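You operate a simulated robot arm through the tools that you are given. There is no shell and no other tool.

You are at the controls of a simulated two-armed robot. One attempt, no reset.

## Task
Slide the heat lamp up, switch it to high and wait till both wet plates are dry.
Fine: lamp up before you switch on; once dry, switch off and slide the lamp down again; the plates never get too hot to touch. Where these are worked on the way, their far stop is far enough and under half their travel is too little: heat lamp.

The check looks at the end state, three seconds after you hand in, the way a careful person would. Anything else that was tipped, shoved, dropped, spilled or broken makes it a failure.

## Robot
Two 7-joint arms with two-finger parallel grippers on one trunk that stands fixed in place. Base frame: the origin is at the foot of the trunk, x ahead of it, y to its left, z up. Lengths are in mm, angles in degrees, forces in N, time in s.
The left shoulder is at [25, 173, 1454], the right one opposite. With the tool pointing down near the work surface each hand reaches from about 100 to 560 mm from the base axis, measured 20 degrees to its own side. Payload 3.6 kg a hand.
Tool frame (each hand has its own): the origin (TCP) lies between the finger pads and is the grasp point; the fingertips stand 30 mm ahead of it; z points along the fingers, y is the line along which they close. Largest opening 110 mm; finger width 20, thickness 10; the body of the gripper, 48 by 112 mm, starts 55 mm behind the TCP.
Orientation is that of the tool frame in the base frame, as a unit quaternion [x, y, z, w]. With the fingers straight down and closing along the base's y, the tool's x points along the base's -x, its y along +y and its z along -z.

## Interface
- The arms move only by the tool jog_arm. It takes "left_targets", "right_targets" or both (then of equal length, played together; a hand with none holds still); each is text: rows parted by semicolons, each of 7 numbers parted by spaces: the closure, from 0 (fully open) to 1 (shut), then the shift along the tool's x, y, z in mm, then the turn, a rotation vector about the tool's x, y, z in degrees. In form: grip tx ty tz ax ay az; .... A call has 1 to 20 rows; each row is the pose to reach, as a shift and turn from the pose commanded when the call began, along the tool's axes at that moment. Each row takes 0.2 s and may step no farther than 50 mm and 8.6 degrees from the row before; otherwise, or with a gripper value out of range, the whole call is refused. Where a pose cannot be reached the arm comes as near as it can. A force on the tool above 50 N (or 10 N above the force at the start of the call, whichever is more), or a blocked arm, ends the call early, and 0.2 s more pass. Each finger travels about 153 mm/s and halts on what it meets, pressing with about 23 N; the grip force reading is that of the motor and also rises with nothing between the fingers. The clock runs only during rows and for 0.2 s after the last one: add rows that repeat a pose to give the fingers time. The reply holds the time, the measured pose of the TCP, the force on the tool along the base axes, the opening and the grip force, in the units named above and with some noise, with the torque about the TCP (base axes, N m) and any sound that the robot's microphone picked up, and new pictures: "show" is both (left out), scene, wrist or none (wrist: the cameras of the hands that moved).
- Cameras (640 x 400 px; columns grow to the right, rows downward): "scene" is now at [77.8, -55.3, 1632]; the picture's right is [-0.62, -0.78, 0.00], its down [-0.46, 0.36, -0.81] and it looks along [0.64, -0.50, -0.58] (base axes); focal length 214 px, centre (320, 200). "left" rides on the left gripper at [73, -17, -103] in its tool frame; the picture's right is [0.23, 0.97, 0.00], its down [-0.76, 0.18, -0.62] and it looks along [-0.61, 0.14, 0.78] (tool axes); focal length 222 px, centre (320, 200). "right" rides on the right gripper at [73, 17, -103] in its tool frame; the picture's right is [-0.23, 0.97, 0.00], its down [-0.76, -0.18, -0.62] and it looks along [-0.61, -0.14, 0.78] (tool axes); focal length 222 px, centre (320, 200). There is no depth. A picture from a camera that has moved, and an enlarged one, comes with that camera's place and axes in the base frame and with its lens. The place of the scene camera against the robot may be out by one fixed shift of up to 12 mm in any direction.
- raise_lower(by): slides the trunk up (or, below 0, down) by that many mm; the arms and the scene camera ride with it, the base frame stays. It gives what a move gives, with no picture.
- pan_tilt(pan, tilt): turns the head with the scene camera to pan (to the left, within 86 degrees either way) and tilt (down, from -29 to 69), counted from straight ahead of the robot. It gives what a move gives, and a new picture of the scene camera.
- enlarge(camera, box): a new picture of the part [left, top, right, bottom] of that camera's present view, enlarged. The clock stands still meanwhile.
- finish_job(): hands the job in; it is judged then, once.

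Places have to be worked out from the pictures, the camera data and where the tool is seen. Open the grippers and draw the arms clear of the work before you hand the job in, unless the task says otherwise.

The tools are called after "Call:" as name(argument=value, ...) on one line, values as JSON. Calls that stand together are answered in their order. jog_arm: Moves the arms, as the interface text tells. Its arguments: {"type":"object","properties":{"left_targets":{"type":"string"},"right_targets":{"type":"string"},"show":{"type":"string","enum":["both","scene","wrist","none"]}},"required":[]} The other tools are called the same way: raise_lower (by) slides the trunk up or down; pan_tilt (pan, tilt) turns the head that bears the scene camera; enlarge (camera, box) takes an enlarged picture of a part of a camera's view; finish_job () hands the job in.

At the start:

```text
time: 0.0
left_position: [405.9, -63.6, 1455.3]
left_tool_rot: [-0.001, 1.0, 0.001, -0.002]
left_ft_force: [-0.6, 0.5, 0.6]
left_moment: [0.04, -0.03, 0.04]
left_width: 110.0
left_finger_force: 0.1
right_position: [275.2, -420.2, 1464.2]
right_tool_rot: [-0.001, 1.0, -0.001, 0.0]
right_ft_force: [-0.3, -0.1, 0.7]
right_moment: [-0.01, -0.01, 0.01]
right_width: 110.0
right_finger_force: 0.0
trunk travel left (down, up): [-567.0, 196.0]
head pan, tilt: [-38.3, 35.7]
```

scene: 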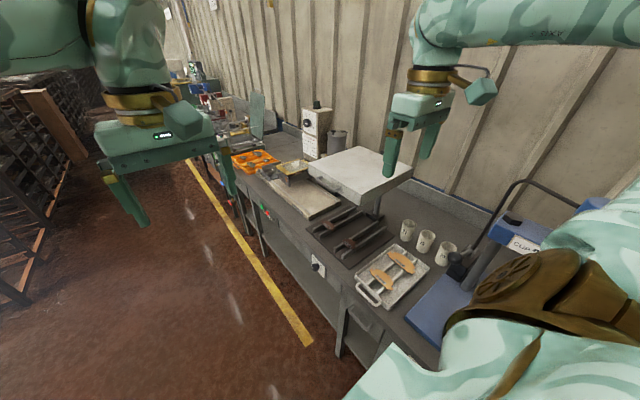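
right: 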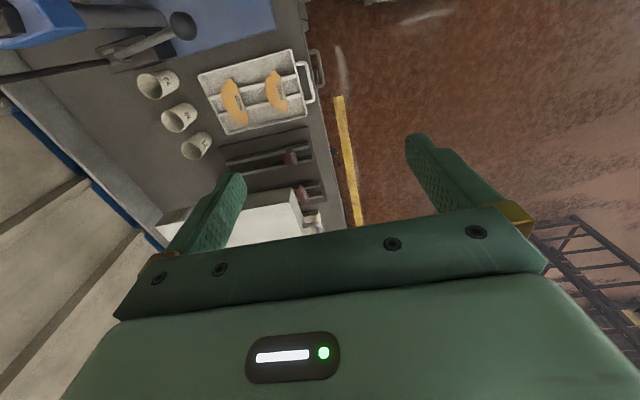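
left: 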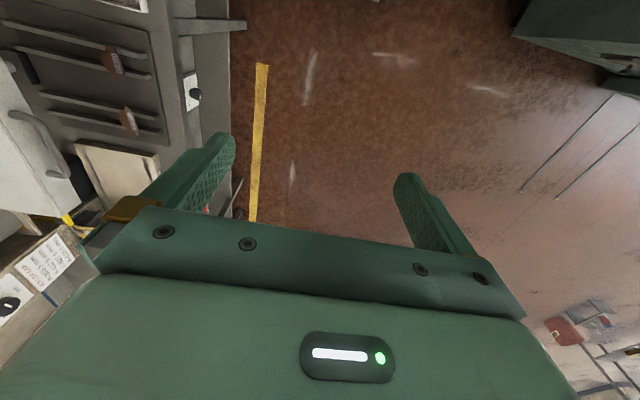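

The scene shows a bench to the robot's right with trays, two slider-like items with red handles, a knob on the front panel, and a white box that may be the lamp hood. I'll enlarge parts of the view to identify the lamp, the slider and the switch.

Call:
enlarge(camera="scene", box=[220, 90, 460, 240])

Call:
enlarge(camera="scene", box=[280, 180, 480, 305])

Call:
enlarge(camera="left", box=[0, 0, 240, 150])

Call:
enlarge(camera="left", box=[0, 150, 240, 300])

```text
2.67 times, centred on (340, 165) of scene
camera zoom: at [77.8, -55.3, 1632.0], right [-0.62, -0.78, 0.0], down [-0.46, 0.36, -0.81], along [0.64, -0.5, -0.58], focal length 572 px, centre (267, 293)
```

zoom: 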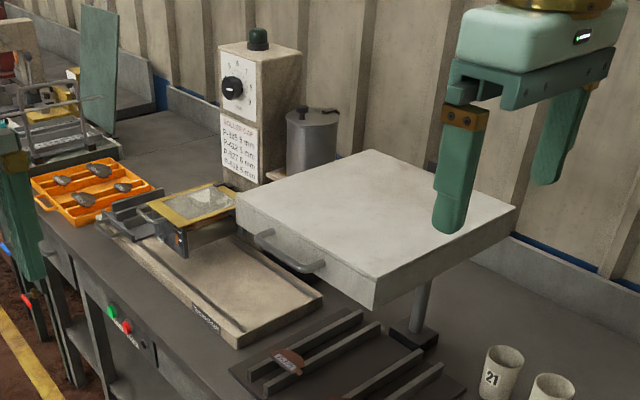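

```text
3.20 times, centred on (380, 242) of scene
camera zoom: at [77.8, -55.3, 1632.0], right [-0.62, -0.78, 0.0], down [-0.46, 0.36, -0.81], along [0.64, -0.5, -0.58], focal length 686 px, centre (128, 64)
```

zoom: 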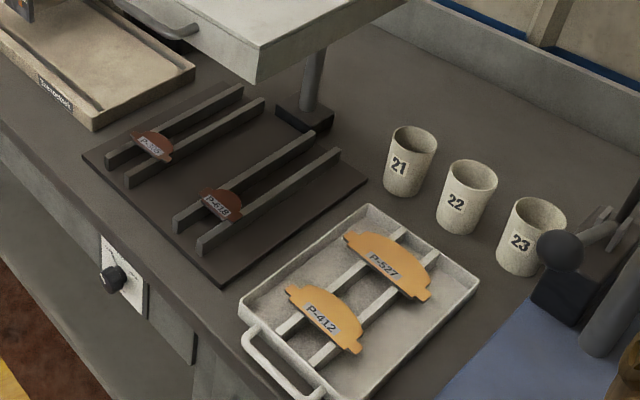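

```text
2.67 times, centred on (120, 75) of left
camera zoom: at [334.3, -81.3, 1559.6], right [-0.23, 0.97, 0.0], down [0.76, 0.18, 0.62], along [0.61, 0.14, -0.78], focal length 592 px, centre (853, 533)
```

zoom: 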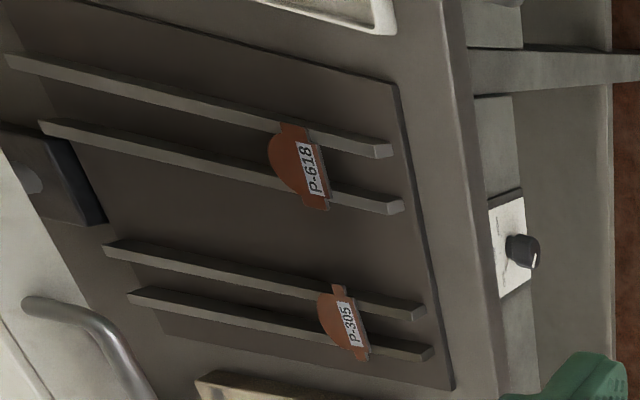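

```text
2.67 times, centred on (120, 225) of left
camera zoom: at [334.3, -81.3, 1559.6], right [-0.23, 0.97, 0.0], down [0.76, 0.18, 0.62], along [0.61, 0.14, -0.78], focal length 592 px, centre (853, 133)
```

zoom: 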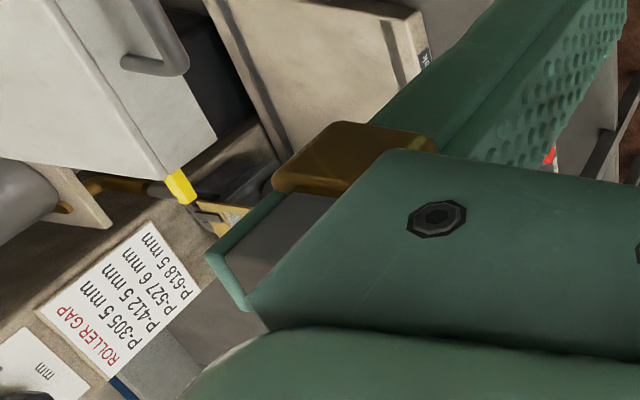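

Triangulating between the two cameras, the rack with the dark plates covers x 458–778, y -840 to -512, with the bench top at about z 845. The white hood sits on a post above it, top at about z 1225, and a knob on the bench front is at about [618, -448, 747]. I'll zoom in on the knob, the hood and the labels.

Call:
enlarge(camera="scene", box=[296, 240, 344, 290])

Call:
enlarge(camera="left", box=[170, 60, 220, 120])

Call:
enlarge(camera="scene", box=[250, 150, 350, 230])

Call:
enlarge(camera="scene", box=[340, 130, 440, 240])

```text
8.00 times, centred on (320, 265) of scene
camera zoom: at [77.8, -55.3, 1632.0], right [-0.62, -0.78, 0.0], down [-0.46, 0.36, -0.81], along [0.64, -0.5, -0.58], focal length 1716 px, centre (320, -320)
```

zoom: 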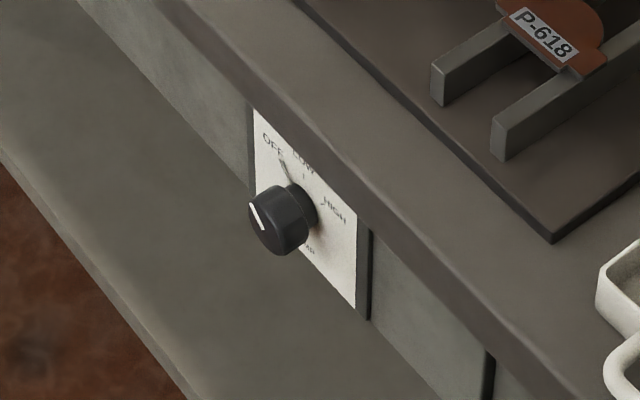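

```text
6.67 times, centred on (195, 90) of left
camera zoom: at [334.3, -81.3, 1559.6], right [-0.23, 0.97, 0.0], down [0.76, 0.18, 0.62], along [0.61, 0.14, -0.78], focal length 1481 px, centre (1153, 933)
```

zoom: 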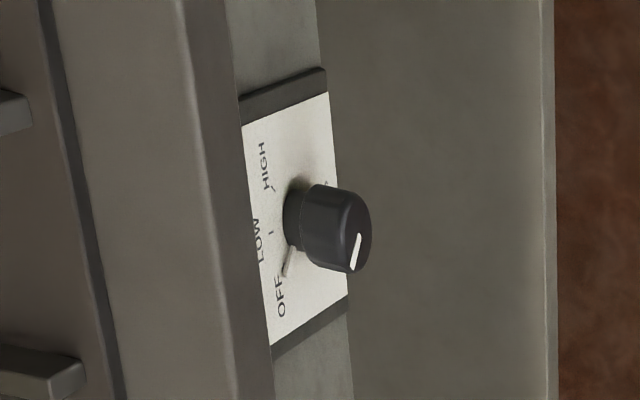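

```text
5.00 times, centred on (300, 190) of scene
camera zoom: at [77.8, -55.3, 1632.0], right [-0.62, -0.78, 0.0], down [-0.46, 0.36, -0.81], along [0.64, -0.5, -0.58], focal length 1072 px, centre (420, 250)
```

zoom: 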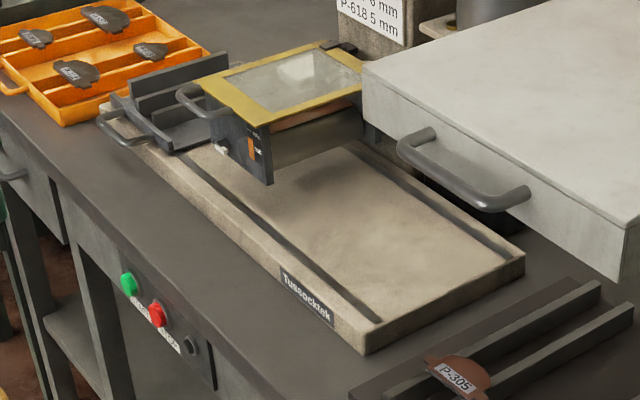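

```text
3.64 times, centred on (390, 185) of scene
camera zoom: at [77.8, -55.3, 1632.0], right [-0.62, -0.78, 0.0], down [-0.46, 0.36, -0.81], along [0.64, -0.5, -0.58], focal length 780 px, centre (66, 254)
```

zoom: 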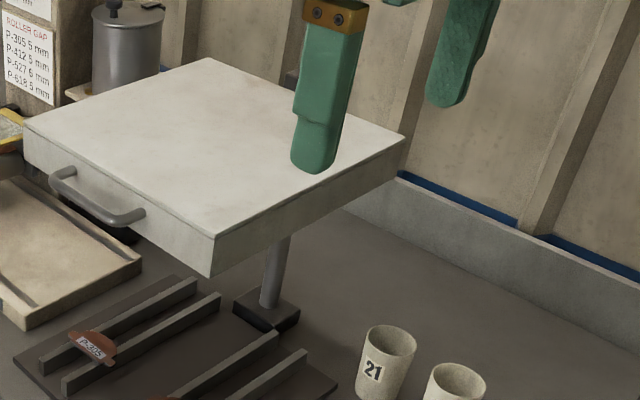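

The dial reads OFF, LOW, HIGH, with the pointer at OFF. The hood's front handle bar is at about x 559–670, y -498, z 1203. I'll pan the head further right to see what else is near the right arm before moving anything.

Call:
pan_tilt(pan=-65, tilt=40)

```text
time: 0.9
left_position: [405.9, -63.5, 1454.7]
left_tool_rot: [-0.002, 1.0, 0.0, -0.002]
left_ft_force: [1.1, 0.5, -1.0]
left_moment: [0.01, -0.01, 0.0]
left_width: 110.2
left_finger_force: 0.0
right_position: [275.1, -418.8, 1465.1]
right_tool_rot: [-0.002, 1.0, -0.001, 0.001]
right_ft_force: [0.0, 0.3, 0.7]
right_moment: [0.01, -0.01, -0.01]
right_width: 110.0
right_finger_force: 0.1
trunk travel left (down, up): [-567.0, 196.0]
head pan, tilt: [-65.0, 40.0]
camera scene: at [45.0, -78.0, 1625.6], right [-0.91, -0.42, 0.0], down [-0.27, 0.58, -0.77], along [0.32, -0.69, -0.64], focal length 214 px, centre (320, 200)
```

scene: 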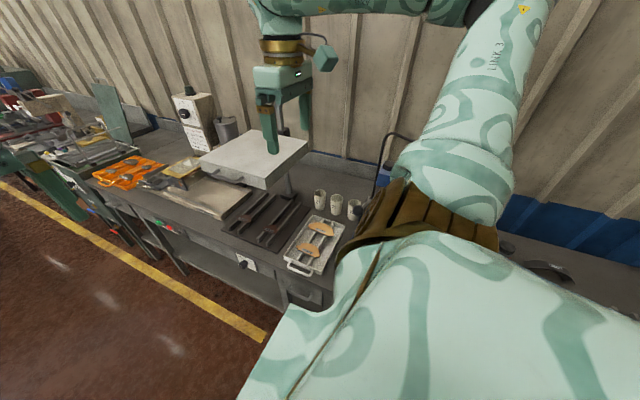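

The right arm partly blocks this view, but the hood and rack agree with my estimates. I'll move the left arm clear to +y and start turning the right tool from pointing down to pointing -y (a turn about its x axis), shifting it along +x at a safe height.

Call:
jog_arm(left_targets="0 0 45 0 0 0 0; 0 0 90 0 0 0 0; 0 0 135 0 0 0 0; 0 0 180 0 0 0 0; 0 0 225 0 0 0 0; 0 0 270 0 0 0 0", right_targets="0 -20 15 0 8 0 0; 0 -50 30 0 16 0 0; 0 -80 50 0 24 0 0; 0 -110 70 0 32 0 0; 0 -140 85 0 40 0 0; 0 -170 100 0 48 0 0", show="both")

```text
time: 2.3
left_position: [406.6, 207.9, 1453.8]
left_tool_rot: [0.0, 1.0, 0.0, -0.002]
left_ft_force: [-0.1, -0.2, 0.3]
left_moment: [-0.03, -0.01, -0.02]
left_width: 109.9
left_finger_force: 0.1
right_position: [444.3, -323.3, 1463.7]
right_tool_rot: [0.0, 0.914, -0.405, 0.002]
right_ft_force: [-0.1, -0.5, 0.2]
right_moment: [-0.01, 0.04, -0.08]
right_width: 110.0
right_finger_force: 0.2
right hand out of reach, approached as far as the arm can: row 6
trunk travel left (down, up): [-567.0, 196.0]
head pan, tilt: [-65.0, 40.0]
camera scene: at [46.8, -76.0, 1625.6], right [-0.91, -0.42, 0.0], down [-0.27, 0.58, -0.77], along [0.32, -0.7, -0.64], focal length 214 px, centre (320, 200)
camera right: at [373.0, -235.4, 1519.0], right [0.23, 0.65, -0.72], down [0.76, 0.35, 0.55], along [0.61, -0.67, -0.42], focal length 222 px, centre (320, 200)
camera left: at [334.7, 190.7, 1558.3], right [-0.23, 0.97, 0.0], down [0.76, 0.18, 0.62], along [0.6, 0.14, -0.78], focal length 222 px, centre (320, 200)
```

scene: 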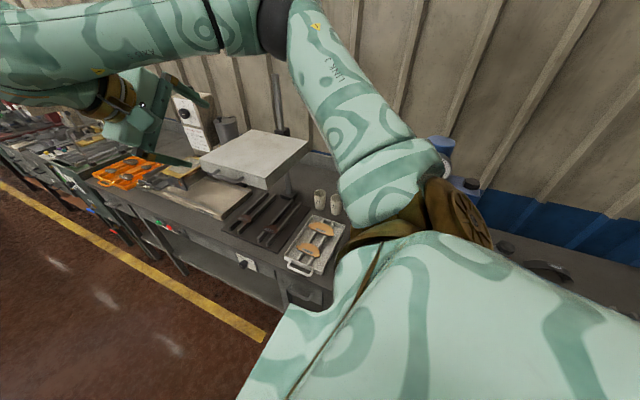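
right: 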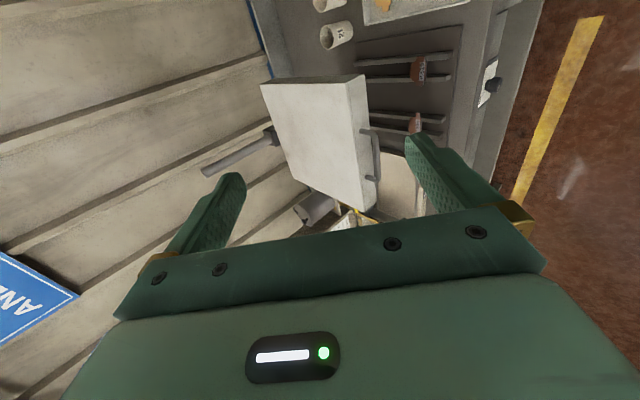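
left: 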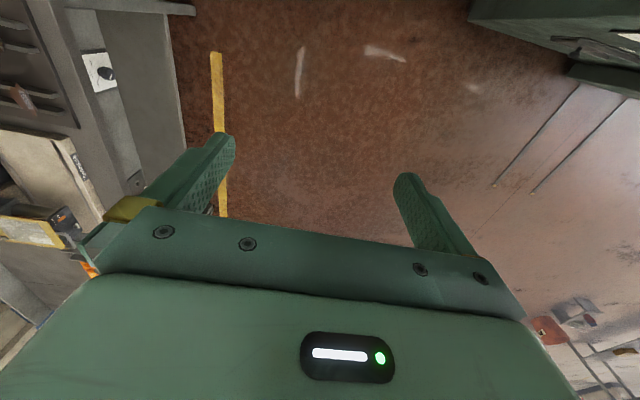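

The right hand followed to within about 4 mm, and its camera now shows the post sticking up well above the hood, so the hood slides along that post (top at about z 1465). I'll continue turning to horizontal while moving out toward the front of the handle.

Call:
jog_arm(right_targets="0 -28 11 28 7 0 0; 0 -56 23 56 14 0 0; 0 -85 34 85 21 0 0; 0 -113 46 113 28 0 0; 0 -141 57 141 35 0 0; 0 -169 68 169 42 0 0", show="both")

```text
time: 3.7
left_position: [407.0, 204.9, 1454.6]
left_tool_rot: [-0.001, 1.0, 0.0, -0.001]
left_ft_force: [-0.1, 0.3, 0.1]
left_moment: [-0.01, 0.01, 0.02]
left_width: 110.0
left_finger_force: 0.1
right_position: [496.0, -471.6, 1380.2]
right_tool_rot: [-0.001, 0.708, -0.707, 0.002]
right_ft_force: [1.6, -0.1, 0.3]
right_moment: [0.04, 0.03, -0.01]
right_width: 110.0
right_finger_force: 0.0
right hand out of reach, approached as far as the arm can: row 1, 2, 3, 4, 5, 6
trunk travel left (down, up): [-567.0, 196.0]
head pan, tilt: [-65.0, 40.0]
camera scene: at [46.4, -78.9, 1625.6], right [-0.91, -0.42, 0.0], down [-0.27, 0.58, -0.77], along [0.32, -0.69, -0.64], focal length 214 px, centre (320, 200)
camera right: at [425.3, -367.8, 1362.3], right [0.23, 0.0, -0.97], down [0.76, 0.63, 0.18], along [0.61, -0.78, 0.14], focal length 222 px, centre (320, 200)
```

scene: 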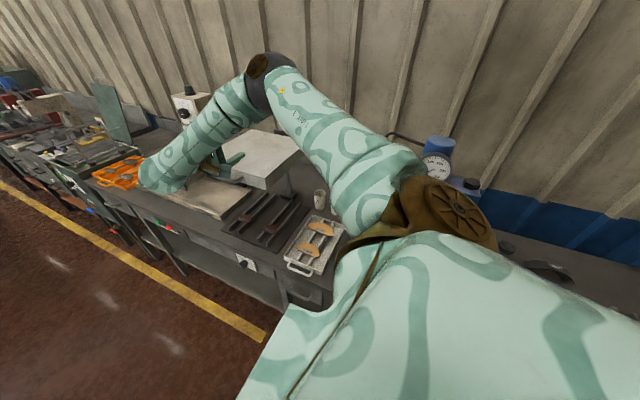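
right: 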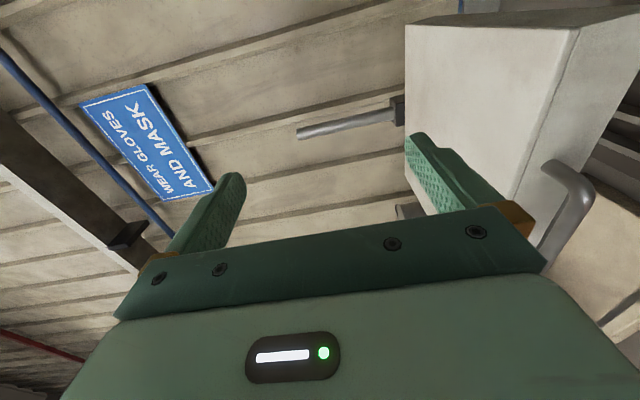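

The hand now points along -y, but it was stopped by reach at [496, -472, 1380]. Pointing diagonally toward +x/-y should suit this arm better and still crosses the handle, so I'll turn about base z by about +42° (tool y negative) without any shift.

Call:
jog_arm(right_targets="0 0 0 0 0 -8 0; 0 0 0 0 0 -16 0; 0 0 0 0 0 -24 0; 0 0 0 0 0 -32 0; 0 0 0 0 0 -40 0; 0 0 0 0 0 -40 0", show="both")

```text
time: 5.1
left_position: [406.4, 206.2, 1454.6]
left_tool_rot: [-0.002, 1.0, 0.0, 0.0]
left_ft_force: [0.8, -0.6, -0.1]
left_moment: [0.01, 0.02, 0.03]
left_width: 109.9
left_finger_force: 0.0
right_position: [498.2, -471.9, 1383.6]
right_tool_rot: [0.243, -0.663, 0.665, -0.243]
right_ft_force: [-0.4, -0.5, 0.3]
right_moment: [0.01, 0.0, 0.02]
right_width: 110.1
right_finger_force: 0.0
trunk travel left (down, up): [-567.0, 196.0]
head pan, tilt: [-65.0, 40.0]
camera scene: at [45.5, -77.1, 1625.6], right [-0.91, -0.42, 0.0], down [-0.27, 0.58, -0.77], along [0.32, -0.69, -0.64], focal length 214 px, centre (320, 200)
camera right: at [377.3, -440.1, 1366.4], right [0.17, 0.15, -0.97], down [0.18, 0.97, 0.18], along [0.97, -0.21, 0.14], focal length 222 px, centre (320, 200)
```

scene: 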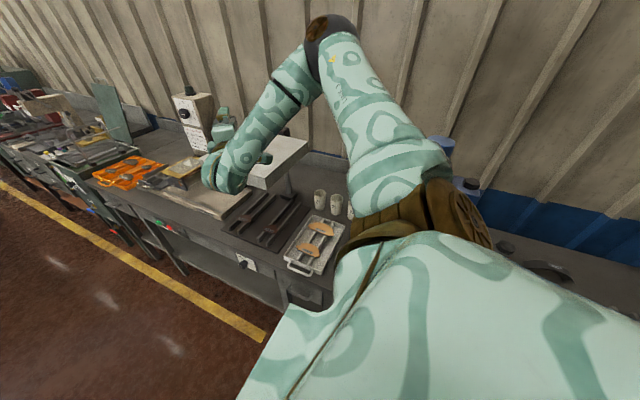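
right: 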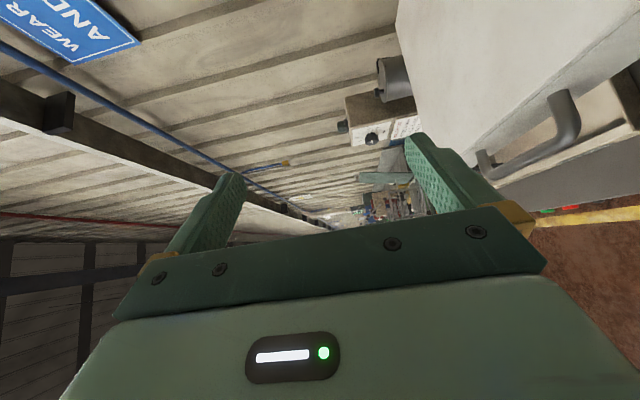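

That pose was reached with no reach warning, and the elbow is higher now. From this view the handle bar comes out at y≈-498, z≈1198, running x≈560–670. Next I'll back off and drop to a pre-grasp point about 90 mm short of it.

Call:
jog_arm(right_targets="0 -35 10 -2 0 0 0; 0 -61 45 -5 0 0 0; 0 -61 90 -5 0 0 0; 0 -61 135 -5 0 0 0; 0 -61 183 -5 0 0 0; 0 -61 183 -5 0 0 0", show="both")

```text
time: 6.5
left_position: [405.8, 206.8, 1454.7]
left_tool_rot: [-0.001, 1.0, 0.0, 0.0]
left_ft_force: [0.5, 0.8, 0.7]
left_moment: [0.01, -0.01, 0.04]
left_width: 110.2
left_finger_force: 0.1
right_position: [509.8, -457.4, 1279.3]
right_tool_rot: [-0.242, 0.664, -0.664, 0.244]
right_ft_force: [-0.1, 0.9, -0.2]
right_moment: [0.04, 0.01, -0.01]
right_width: 110.2
right_finger_force: 0.0
right hand out of reach, approached as far as the arm can: row 3, 4, 5, 6
trunk travel left (down, up): [-567.0, 196.0]
head pan, tilt: [-65.0, 40.0]
camera scene: at [45.0, -77.6, 1625.6], right [-0.91, -0.42, 0.0], down [-0.27, 0.58, -0.77], along [0.32, -0.69, -0.64], focal length 214 px, centre (320, 200)
camera right: at [389.6, -425.2, 1262.0], right [0.18, 0.15, -0.97], down [0.18, 0.97, 0.18], along [0.97, -0.21, 0.14], focal length 222 px, centre (320, 200)
```

scene: 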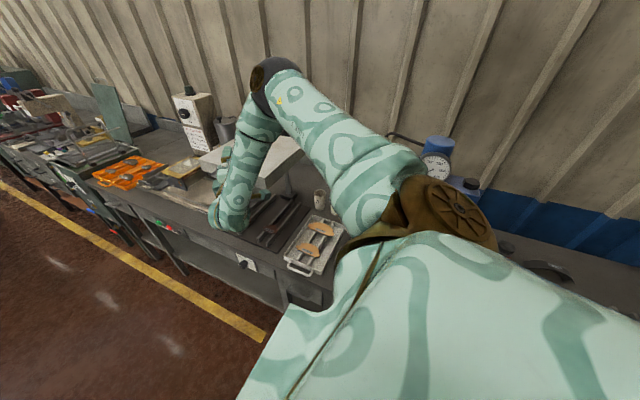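
right: 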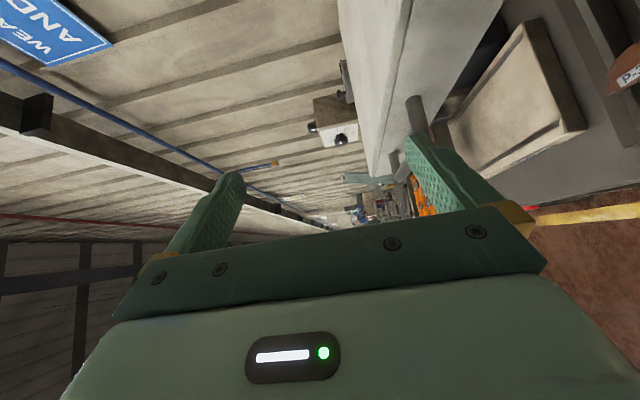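

The arm ran out at z=1279, since it can't bend enough with the shoulder this far above. I'll back off from the handle and rise, then lower the trunk so the shoulder sits closer to handle height.

Call:
jog_arm(right_targets="0 0 0 -40 0 0 0; 0 0 -30 -70 0 0 0; 0 0 -70 -80 0 0 0; 0 0 -105 -80 0 0 0", show="none")

Call:
raise_lower(by=-190)

Call:
pan_tilt(pan=-48, tilt=25)

```text
time: 7.5
left_position: [404.7, 205.9, 1454.7]
left_tool_rot: [-0.002, 1.0, -0.001, -0.001]
left_ft_force: [-0.7, -0.8, 0.2]
left_moment: [0.0, -0.02, 0.03]
left_width: 110.0
left_finger_force: 0.0
right_position: [459.5, -396.3, 1382.4]
right_tool_rot: [0.242, -0.664, 0.665, -0.244]
right_ft_force: [0.6, -0.2, -1.0]
right_moment: [0.04, 0.01, 0.02]
right_width: 110.0
right_finger_force: 0.0
trunk travel left (down, up): [-567.0, 196.0]
head pan, tilt: [-65.0, 40.0]
```

```text
time: 9.6
left_position: [405.4, 207.2, 1265.7]
left_tool_rot: [-0.002, 1.0, -0.002, 0.0]
left_ft_force: [0.3, -0.2, -0.3]
left_moment: [-0.01, -0.01, 0.01]
left_width: 110.2
left_finger_force: 0.1
right_position: [459.9, -394.7, 1191.6]
right_tool_rot: [0.242, -0.663, 0.665, -0.244]
right_ft_force: [-0.1, 0.5, -0.3]
right_moment: [0.02, 0.0, 0.01]
right_width: 109.8
right_finger_force: 0.0
trunk travel left (down, up): [-377.0, 386.0]
head pan, tilt: [-65.0, 40.0]
```

```text
time: 10.4
left_position: [406.7, 206.0, 1264.7]
left_tool_rot: [-0.002, 1.0, -0.001, -0.001]
left_ft_force: [0.8, 0.3, 0.5]
left_moment: [-0.01, 0.03, 0.01]
left_width: 109.8
left_finger_force: 0.1
right_position: [461.8, -395.6, 1192.1]
right_tool_rot: [0.242, -0.664, 0.664, -0.243]
right_ft_force: [-0.5, 0.2, 0.4]
right_moment: [-0.01, -0.01, 0.01]
right_width: 110.2
right_finger_force: 0.0
trunk travel left (down, up): [-377.0, 386.0]
head pan, tilt: [-48.0, 25.0]
camera scene: at [105.9, -69.1, 1457.6], right [-0.74, -0.67, 0.0], down [-0.28, 0.31, -0.91], along [0.61, -0.67, -0.42], focal length 214 px, centre (320, 200)
```

scene: 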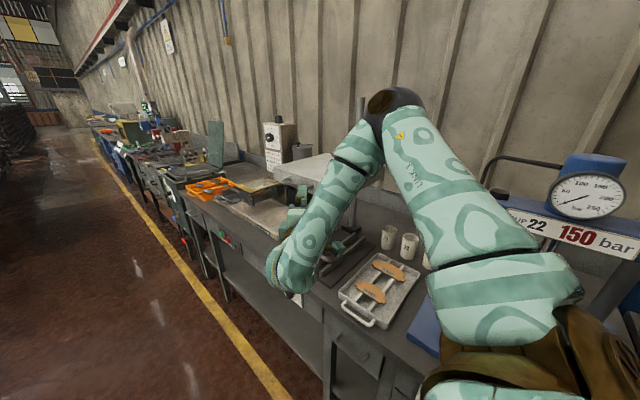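

The hand is now at [461, -396, 1192], level with the handle. I'll shift it +x by 70 mm and up a little to line up with the middle of the bar, then look with the wrist camera.

Call:
jog_arm(right_targets="0 -27 -3 22 0 0 0; 0 -54 -7 45 0 0 0; 0 -54 -7 45 0 0 0", show="both")

```text
time: 11.2
left_position: [406.1, 206.1, 1264.7]
left_tool_rot: [-0.002, 1.0, -0.002, -0.002]
left_ft_force: [-0.9, -0.3, -0.4]
left_moment: [0.02, 0.01, 0.01]
left_width: 110.0
left_finger_force: 0.1
right_position: [530.0, -395.7, 1197.7]
right_tool_rot: [0.241, -0.664, 0.665, -0.242]
right_ft_force: [-0.8, 1.0, 0.5]
right_moment: [-0.01, -0.02, -0.02]
right_width: 110.4
right_finger_force: 0.1
trunk travel left (down, up): [-377.0, 386.0]
head pan, tilt: [-48.0, 25.0]
camera scene: at [105.5, -69.1, 1457.7], right [-0.74, -0.67, 0.0], down [-0.28, 0.31, -0.91], along [0.61, -0.67, -0.42], focal length 214 px, centre (320, 200)
camera right: at [408.9, -363.8, 1180.5], right [0.18, 0.15, -0.97], down [0.18, 0.97, 0.18], along [0.97, -0.21, 0.14], focal length 222 px, centre (320, 200)
```

scene: 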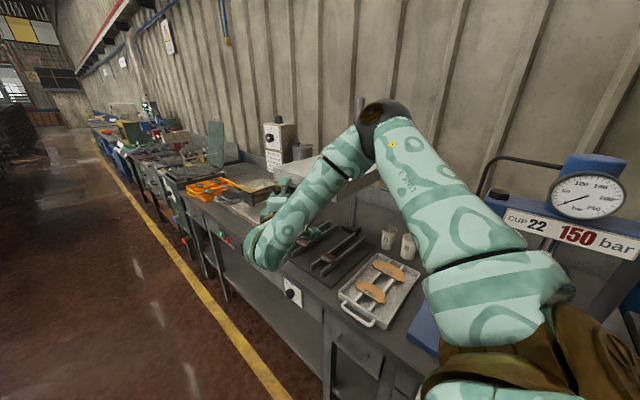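
right: 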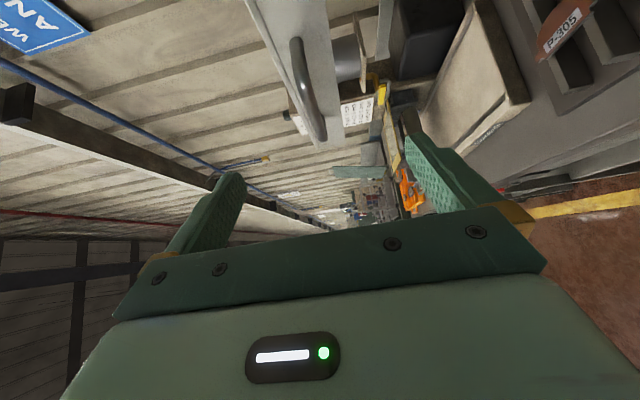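

The wrist view shows the bar nearly straight ahead, at about TCP height. I'll enlarge that view to fix the bar's height before closing in.

Call:
enlarge(camera="right", box=[220, 0, 420, 190])

```text
2.11 times, centred on (320, 95) of right
camera zoom: at [408.9, -363.8, 1180.5], right [0.18, 0.15, -0.97], down [0.18, 0.97, 0.18], along [0.97, -0.21, 0.14], focal length 468 px, centre (320, 421)
```

zoom: 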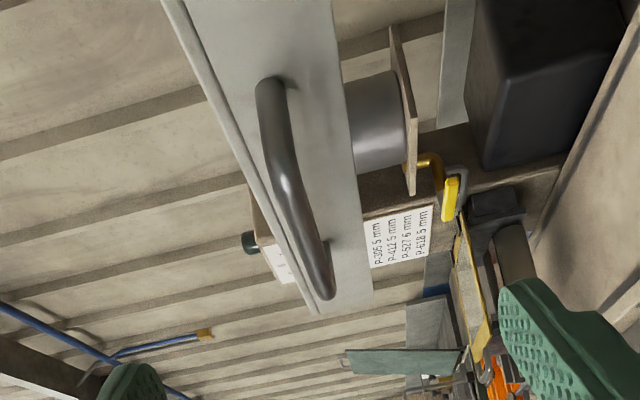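

The bar runs from x≈531 to 661 at z≈1201, y≈-498, with the hood face at y≈-530. I'll advance along the fingers so the bar sits between the pads with the tips still short of the face, and keep the gripper open for now.

Call:
jog_arm(right_targets="0 2 -3 30 0 0 0; 0 4 -3 60 0 0 0; 0 5 -3 90 0 0 0; 0 6 -3 116 0 0 0; 0 6 -3 116 0 0 0", show="both")

```text
time: 12.4
left_position: [404.8, 206.9, 1265.8]
left_tool_rot: [-0.002, 1.0, -0.001, 0.0]
left_ft_force: [0.1, 0.5, -0.6]
left_moment: [0.02, -0.03, 0.01]
left_width: 109.9
left_finger_force: 0.0
right_position: [599.6, -487.0, 1202.1]
right_tool_rot: [0.242, -0.663, 0.665, -0.242]
right_ft_force: [-0.6, -0.2, 0.2]
right_moment: [-0.01, 0.0, -0.02]
right_width: 109.7
right_finger_force: 0.1
trunk travel left (down, up): [-377.0, 386.0]
head pan, tilt: [-48.0, 25.0]
camera scene: at [105.7, -68.8, 1457.7], right [-0.74, -0.67, 0.0], down [-0.28, 0.31, -0.91], along [0.61, -0.67, -0.42], focal length 214 px, centre (320, 200)
camera right: at [479.7, -455.4, 1184.0], right [0.18, 0.15, -0.97], down [0.18, 0.97, 0.18], along [0.97, -0.21, 0.14], focal length 222 px, centre (320, 200)
```

scene: 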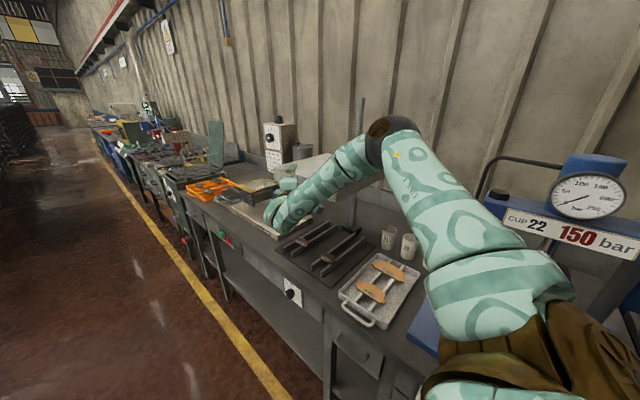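
right: 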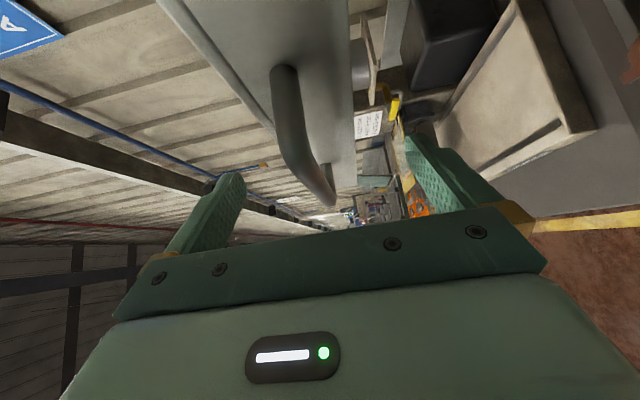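

The bar appears centred in height between the open fingers but sits near the tips (y≈-505), so I'll advance another 9 mm and then close on it, watching the force.

Call:
jog_arm(right_targets="0 0 0 9 0 0 0; 0 0 0 9 0 0 0; 0.5 0 0 9 0 0 0; 1 0 0 9 0 0 0; 1 0 0 9 0 0 0; 1 0 0 9 0 0 0", show="both")

```text
time: 13.8
left_position: [406.6, 205.7, 1264.2]
left_tool_rot: [-0.001, 1.0, 0.0, -0.002]
left_ft_force: [-0.7, -1.0, -0.1]
left_moment: [-0.02, -0.02, 0.0]
left_width: 110.2
left_finger_force: 0.0
right_position: [606.4, -493.2, 1204.2]
right_tool_rot: [0.241, -0.663, 0.666, -0.243]
right_ft_force: [5.5, -5.1, 12.2]
right_moment: [-0.01, 0.65, 0.07]
right_width: 11.4
right_finger_force: 45.1
trunk travel left (down, up): [-377.0, 386.0]
head pan, tilt: [-48.0, 25.0]
camera scene: at [105.8, -69.1, 1457.8], right [-0.74, -0.67, 0.0], down [-0.28, 0.31, -0.91], along [0.61, -0.67, -0.42], focal length 214 px, centre (320, 200)
camera right: at [486.0, -462.4, 1185.0], right [0.18, 0.14, -0.97], down [0.18, 0.97, 0.18], along [0.97, -0.21, 0.15], focal length 222 px, centre (320, 200)
```

scene: 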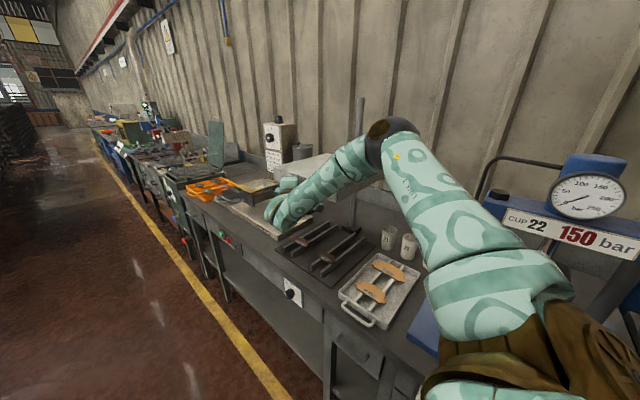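
right: 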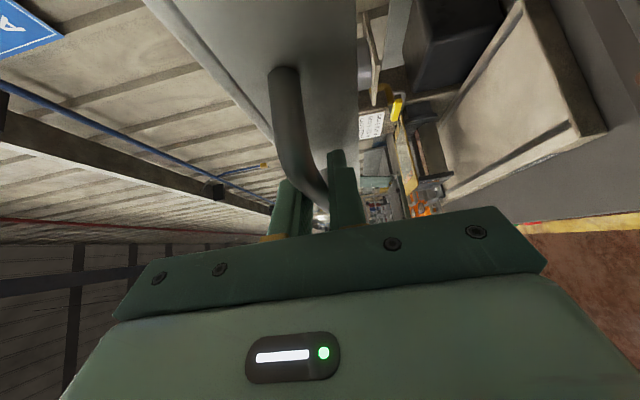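

The bar is gripped, with 11.4 mm between the pads and a light side load. I'll lift slowly (tool -y is up) and watch the force and whether the hood follows.

Call:
jog_arm(right_targets="1 0 -8 0 0 0 0; 1 0 -16 0 0 0 0; 1 0 -24 0 0 0 0; 1 0 -32 0 0 0 0; 1 0 -40 0 0 0 0", show="both")

```text
time: 15.0
left_position: [407.6, 206.5, 1264.8]
left_tool_rot: [-0.001, 1.0, -0.001, -0.001]
left_ft_force: [0.4, -0.5, 0.1]
left_moment: [0.01, 0.01, 0.03]
left_width: 110.1
left_finger_force: 0.1
right_position: [606.5, -495.4, 1242.0]
right_tool_rot: [0.243, -0.664, 0.664, -0.244]
right_ft_force: [1.0, 2.4, -4.2]
right_moment: [-0.07, 0.33, -0.04]
right_width: 11.9
right_finger_force: 45.4
trunk travel left (down, up): [-377.0, 386.0]
head pan, tilt: [-48.0, 25.0]
camera scene: at [106.6, -69.2, 1457.6], right [-0.74, -0.67, 0.0], down [-0.28, 0.31, -0.91], along [0.61, -0.67, -0.42], focal length 214 px, centre (320, 200)
camera right: at [485.9, -462.5, 1224.1], right [0.18, 0.15, -0.97], down [0.18, 0.97, 0.18], along [0.97, -0.21, 0.14], focal length 222 px, centre (320, 200)
```

scene: 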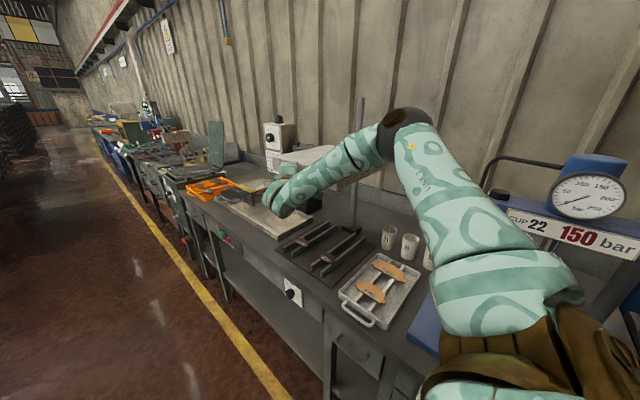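
right: 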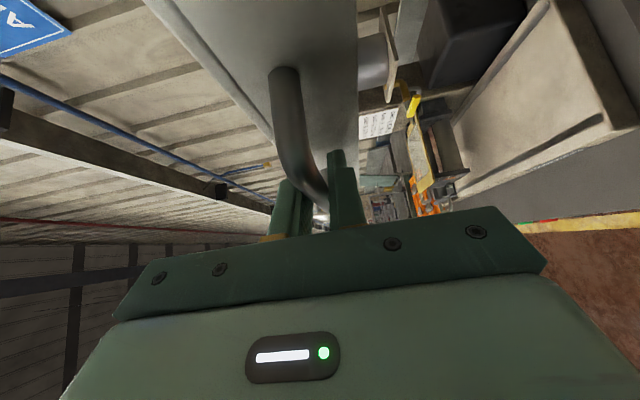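

The hood followed the hand up 38 mm with only about 4 N, so it slides freely. I'll continue upward.

Call:
jog_arm(right_targets="1 0 -12 0 0 0 0; 1 0 -24 0 0 0 0; 1 0 -36 0 0 0 0; 1 0 -48 0 0 0 0; 1 0 -60 0 0 0 0; 1 0 -72 0 0 0 0; 1 0 -84 0 0 0 0; 1 0 -96 0 0 0 0", show="both")

```text
time: 16.8
left_position: [407.5, 205.2, 1265.6]
left_tool_rot: [-0.001, 1.0, -0.001, 0.0]
left_ft_force: [0.0, -0.3, -0.3]
left_moment: [0.0, 0.01, -0.02]
left_width: 109.9
left_finger_force: 0.1
right_position: [606.8, -495.3, 1322.8]
right_tool_rot: [-0.248, 0.672, -0.656, 0.239]
right_ft_force: [1.3, 2.3, -9.1]
right_moment: [0.02, -1.27, -0.89]
right_width: 11.8
right_finger_force: 45.0
trunk travel left (down, up): [-377.0, 386.0]
head pan, tilt: [-48.0, 25.0]
stopped in row 8 (right hand): the force on the tool passed its limit at 61 N (the readings are from after the stop); the commanded pose is now the measured one
camera scene: at [107.1, -69.5, 1457.7], right [-0.74, -0.67, 0.0], down [-0.28, 0.31, -0.91], along [0.61, -0.67, -0.42], focal length 214 px, centre (320, 200)
camera right: at [485.7, -462.6, 1308.5], right [0.15, 0.16, -0.97], down [0.18, 0.96, 0.19], along [0.97, -0.21, 0.12], focal length 222 px, centre (320, 200)
```

scene: 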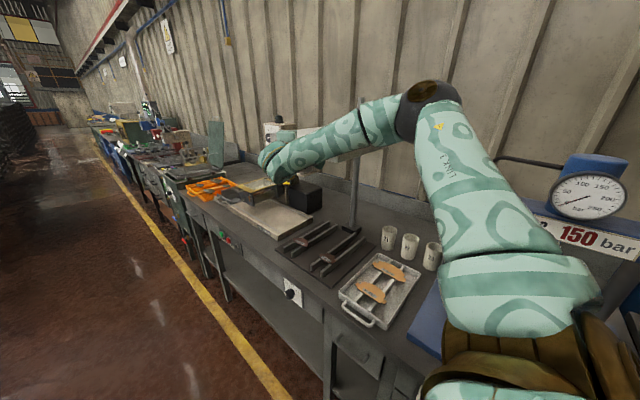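
right: 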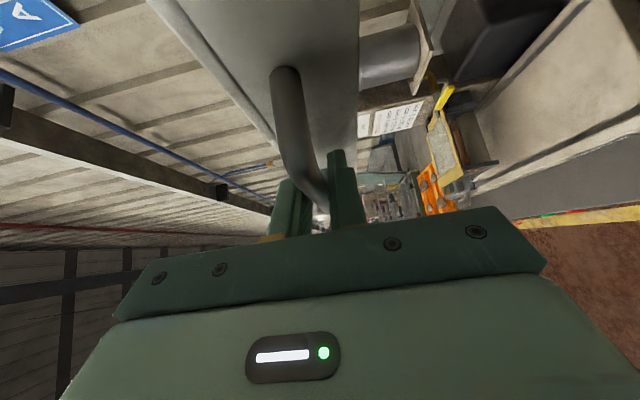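

The hood rose to about z 1323 (120 mm of travel) and then the force jumped to 61 N, which looks like the upper stop. I'll nudge once more in small steps to confirm it's a hard stop.

Call:
jog_arm(right_targets="1 0 -3 0 0 0 0; 1 0 -6 0 0 0 0; 1 0 -9 0 0 0 0; 1 0 -12 0 0 0 0", show="none")

```text
time: 17.6
left_position: [406.6, 205.9, 1264.5]
left_tool_rot: [-0.001, 1.0, -0.001, 0.0]
left_ft_force: [0.0, -0.9, 0.0]
left_moment: [0.0, -0.06, -0.02]
left_width: 110.0
left_finger_force: 0.0
right_position: [607.1, -494.5, 1322.1]
right_tool_rot: [-0.252, 0.677, -0.65, 0.237]
right_ft_force: [5.6, 2.7, -9.3]
right_moment: [0.1, -1.28, -0.79]
right_width: 12.2
right_finger_force: 44.4
trunk travel left (down, up): [-377.0, 386.0]
head pan, tilt: [-48.0, 25.0]
stopped in row 3 (right hand): the force on the tool passed its limit at 54 N (the readings are from after the stop); the commanded pose is now the measured one
```

It's a hard stop at z≈1322, so the lamp is fully up. I'll open the gripper in place, with the lower finger still under the bar, and see whether the lamp stays.

Call:
jog_arm(right_targets="0.8 0 0 0 0 0 0; 0.7 0 0 0 0 0 0; 0.7 0 0 0 0 0 0; 0.7 0 0 0 0 0 0; 0.7 0 0 0 0 0 0", show="both")

```text
time: 18.8
left_position: [406.4, 206.2, 1265.2]
left_tool_rot: [-0.002, 1.0, -0.001, -0.001]
left_ft_force: [-1.0, -0.2, -0.2]
left_moment: [-0.04, -0.01, -0.01]
left_width: 109.9
left_finger_force: 0.1
right_position: [605.5, -494.6, 1325.0]
right_tool_rot: [-0.252, 0.675, -0.652, 0.237]
right_ft_force: [0.2, -0.3, 0.6]
right_moment: [0.0, -0.04, -0.01]
right_width: 32.9
right_finger_force: 0.0
trunk travel left (down, up): [-377.0, 386.0]
head pan, tilt: [-48.0, 25.0]
camera scene: at [105.8, -69.1, 1457.7], right [-0.74, -0.67, 0.0], down [-0.28, 0.31, -0.91], along [0.61, -0.67, -0.42], focal length 214 px, centre (320, 200)
camera right: at [483.6, -462.5, 1312.3], right [0.14, 0.17, -0.97], down [0.18, 0.96, 0.2], along [0.97, -0.21, 0.11], focal length 222 px, centre (320, 200)
```

scene: 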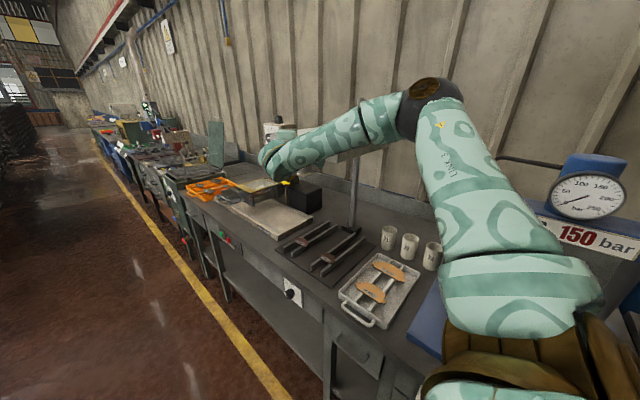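
right: 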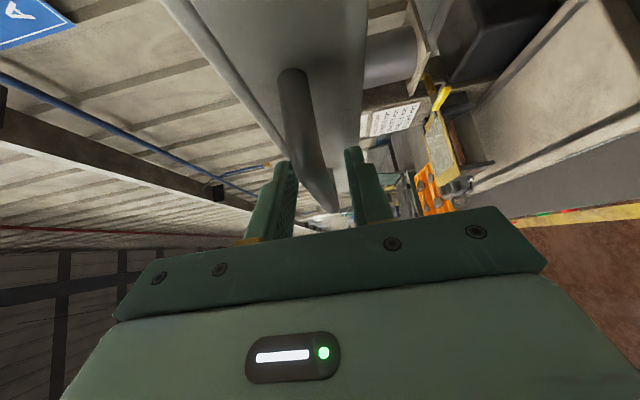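

The bar floats freely between the fingers with no load, so the lamp stays up on its own. I'll back off and swing the hand down in front of the bench toward the knob, turning it to point straight along -y as the arm extends.

Call:
jog_arm(right_targets="0.7 0 0 -45 0 0 0; 0.7 0 0 -90 0 0 0; 0.5 0 0 -130 0 0 0; 0.3 -10 36 -126 0.2 4.5 0.1; 0.1 -19 73 -122 0.4 9 0.3; 0 -29 109 -118 0.6 13.5 0.4; 0 -38 146 -114 0.8 18 0.5; 0 -48 182 -110 1.1 22.5 0.7; 0 -58 219 -106 1.3 27 0.8; 0 -67 255 -102 1.5 31.5 0.9; 0 -77 292 -98 1.7 36 1.1; 0 -86 328 -94 1.9 40.4 1.2", show="both")

```text
time: 21.4
left_position: [406.7, 206.0, 1265.1]
left_tool_rot: [-0.001, 1.0, -0.001, -0.001]
left_ft_force: [0.2, 0.8, 0.4]
left_moment: [0.02, -0.02, -0.02]
left_width: 110.0
left_finger_force: 0.1
right_position: [491.2, -469.5, 1127.3]
right_tool_rot: [-0.001, 0.709, -0.705, -0.001]
right_ft_force: [-0.4, -0.5, -0.9]
right_moment: [-0.04, 0.01, 0.01]
right_width: 109.9
right_finger_force: 0.0
right hand out of reach, approached as far as the arm can: row 8, 9, 10, 11, 12
trunk travel left (down, up): [-377.0, 386.0]
head pan, tilt: [-48.0, 25.0]
camera scene: at [106.1, -69.3, 1457.6], right [-0.74, -0.67, 0.0], down [-0.28, 0.31, -0.91], along [0.61, -0.67, -0.42], focal length 214 px, centre (320, 200)
camera right: at [419.1, -365.9, 1110.4], right [0.23, 0.01, -0.97], down [0.76, 0.62, 0.18], along [0.61, -0.78, 0.14], focal length 222 px, centre (320, 200)
```

scene: 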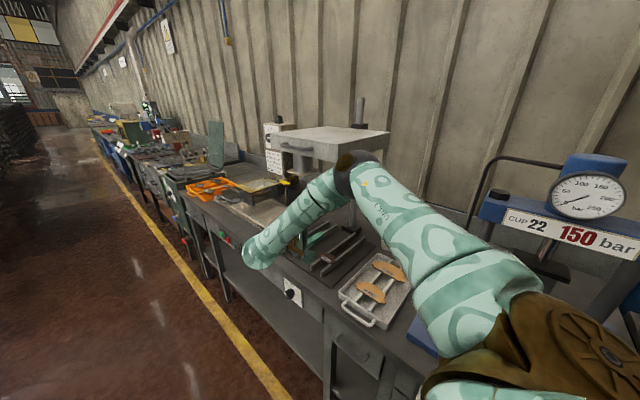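
right: 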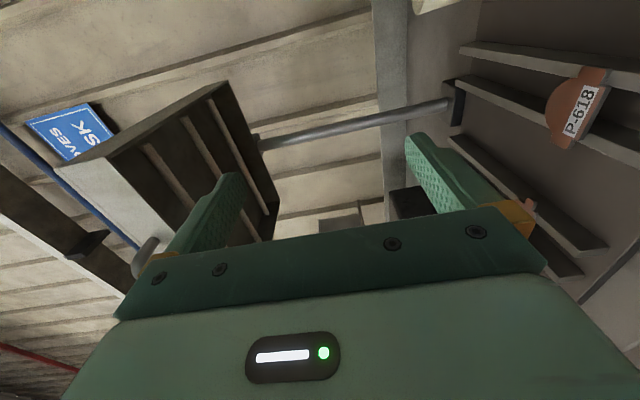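

The lamp is staying up, but pointing straight along -y folds this wrist to its limit. Instead I'll grip the knob tilted down about 40°, fingers closing along x, which lets me turn it by swinging the hand about the knob axis. I'll go to that orientation in free space in front of the bench.

Call:
jog_arm(right_targets="0 -6 14 -10 -2.6 -2.6 -7.2; 0 -12 28 -20 -5.2 -5.2 -14.3; 0 -17 42 -30 -7.8 -7.8 -21.5; 0 -23 56 -40 -10.4 -10.4 -28.7; 0 -29 70 -50 -13 -13 -35.8; 0 -35 84 -60 -15.6 -15.6 -43; 0 -40 98 -70 -18.3 -18.3 -50.2; 0 -46 112 -80 -20.9 -20.9 -57.3; 0 -52 126 -89 -23.5 -23.5 -64.5; 0 -58 140 -89 -26.1 -26.1 -71.7; 0 -63 153 -89 -28.7 -28.7 -78.8; 0 -69 167 -89 -31.3 -31.3 -86", show="both")

```text
time: 24.0
left_position: [406.9, 205.6, 1265.5]
left_tool_rot: [-0.002, 1.0, -0.001, -0.001]
left_ft_force: [0.4, -0.2, -0.3]
left_moment: [0.02, 0.0, 0.01]
left_width: 110.1
left_finger_force: 0.0
right_position: [497.9, -415.7, 1017.1]
right_tool_rot: [0.642, -0.641, 0.295, 0.298]
right_ft_force: [0.1, -0.1, -1.4]
right_moment: [-0.01, 0.0, -0.01]
right_width: 110.1
right_finger_force: 0.1
right hand out of reach, approached as far as the arm can: row 1, 2, 3, 4, 5, 6, 7, 8, 9, 10, 11, 12
trunk travel left (down, up): [-377.0, 386.0]
head pan, tilt: [-48.0, 25.0]
camera scene: at [106.0, -69.2, 1457.7], right [-0.74, -0.67, 0.0], down [-0.28, 0.31, -0.91], along [0.61, -0.67, -0.42], focal length 214 px, centre (320, 200)
camera right: at [482.1, -384.9, 1138.8], right [-0.97, 0.15, -0.17], down [0.18, 0.97, -0.18], along [0.14, -0.2, -0.97], focal length 222 px, centre (320, 200)
```

scene: 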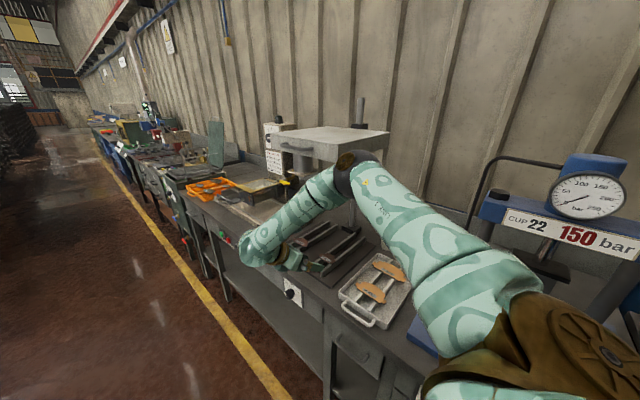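
right: 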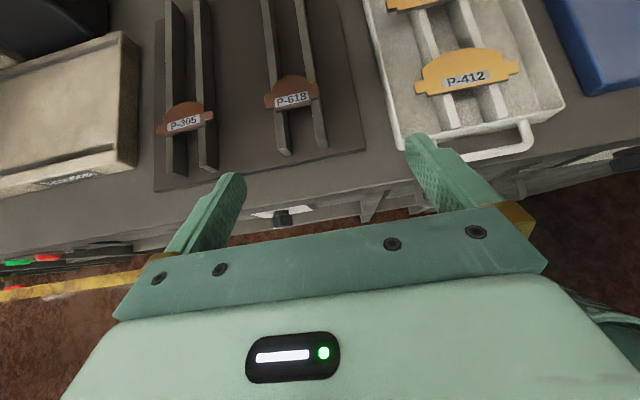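

The tilted orientation is reached at [498, -416, 1017] and the wrist camera shows the rack plates and the knob below. Next I'll check whether the arm can extend outward to x=600 in this orientation.

Call:
jog_arm(right_targets="0 -22 -34 3 0 0 0; 0 -45 -68 6 0 0 0; 0 -67 -102 9 0 0 0; 0 -67 -102 9 0 0 0", show="scene")

```text
time: 25.0
left_position: [405.5, 205.6, 1265.1]
left_tool_rot: [-0.003, 1.0, -0.001, -0.002]
left_ft_force: [-0.1, 0.3, 0.7]
left_moment: [-0.02, 0.02, -0.03]
left_width: 110.0
left_finger_force: 0.1
right_position: [516.7, -427.1, 1031.0]
right_tool_rot: [-0.641, 0.642, -0.298, -0.298]
right_ft_force: [0.0, -0.6, -0.3]
right_moment: [-0.01, -0.02, 0.02]
right_width: 110.0
right_finger_force: 0.1
right hand out of reach, approached as far as the arm can: row 1, 2, 3, 4
trunk travel left (down, up): [-377.0, 386.0]
head pan, tilt: [-48.0, 25.0]
camera scene: at [105.9, -69.1, 1457.7], right [-0.74, -0.67, 0.0], down [-0.28, 0.31, -0.91], along [0.61, -0.67, -0.42], focal length 214 px, centre (320, 200)
```

scene: 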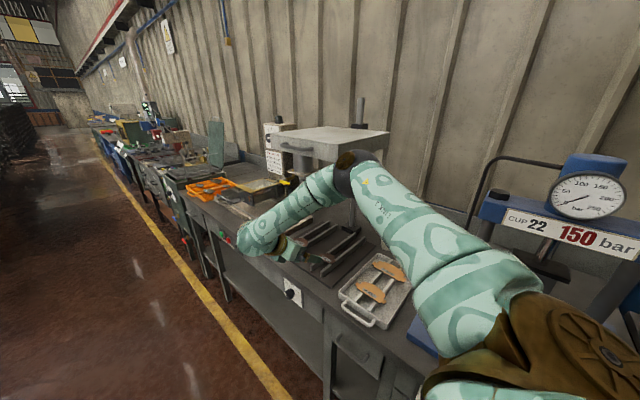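

The upper arm looks stuck at about horizontal, so the wrist can't go much below shoulder height. That means the trunk must come down for the knob at z≈740. First I'll back the hand off from the bench along its own axis so lowering is safe.

Call:
jog_arm(right_targets="0 0 0 -35 0 0 0; 0 0 0 -70 0 0 0; 0 0 0 -100 0 0 0; 0 0 0 -100 0 0 0", show="scene")

```text
time: 26.0
left_position: [405.6, 205.6, 1265.9]
left_tool_rot: [-0.002, 1.0, -0.001, -0.001]
left_ft_force: [1.0, -0.9, -0.2]
left_moment: [0.04, -0.02, 0.0]
left_width: 110.2
left_finger_force: 0.0
right_position: [509.9, -353.4, 1098.3]
right_tool_rot: [0.641, -0.641, 0.298, 0.299]
right_ft_force: [0.1, 0.0, -0.1]
right_moment: [-0.02, 0.04, -0.03]
right_width: 110.1
right_finger_force: 0.1
right hand out of reach, approached as far as the arm can: row 2, 3, 4
trunk travel left (down, up): [-377.0, 386.0]
head pan, tilt: [-48.0, 25.0]
camera scene: at [106.2, -69.4, 1457.6], right [-0.74, -0.67, 0.0], down [-0.28, 0.31, -0.91], along [0.61, -0.67, -0.42], focal length 214 px, centre (320, 200)
```

scene: 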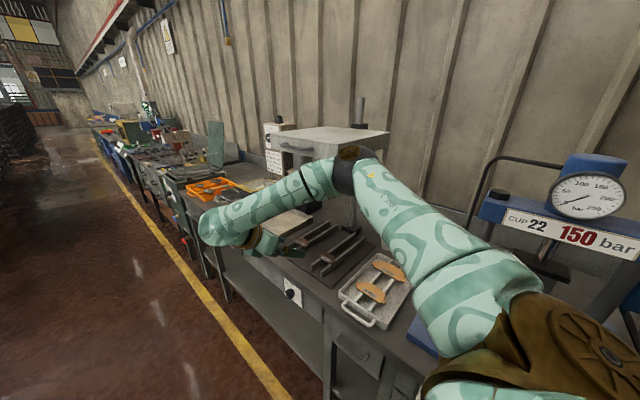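

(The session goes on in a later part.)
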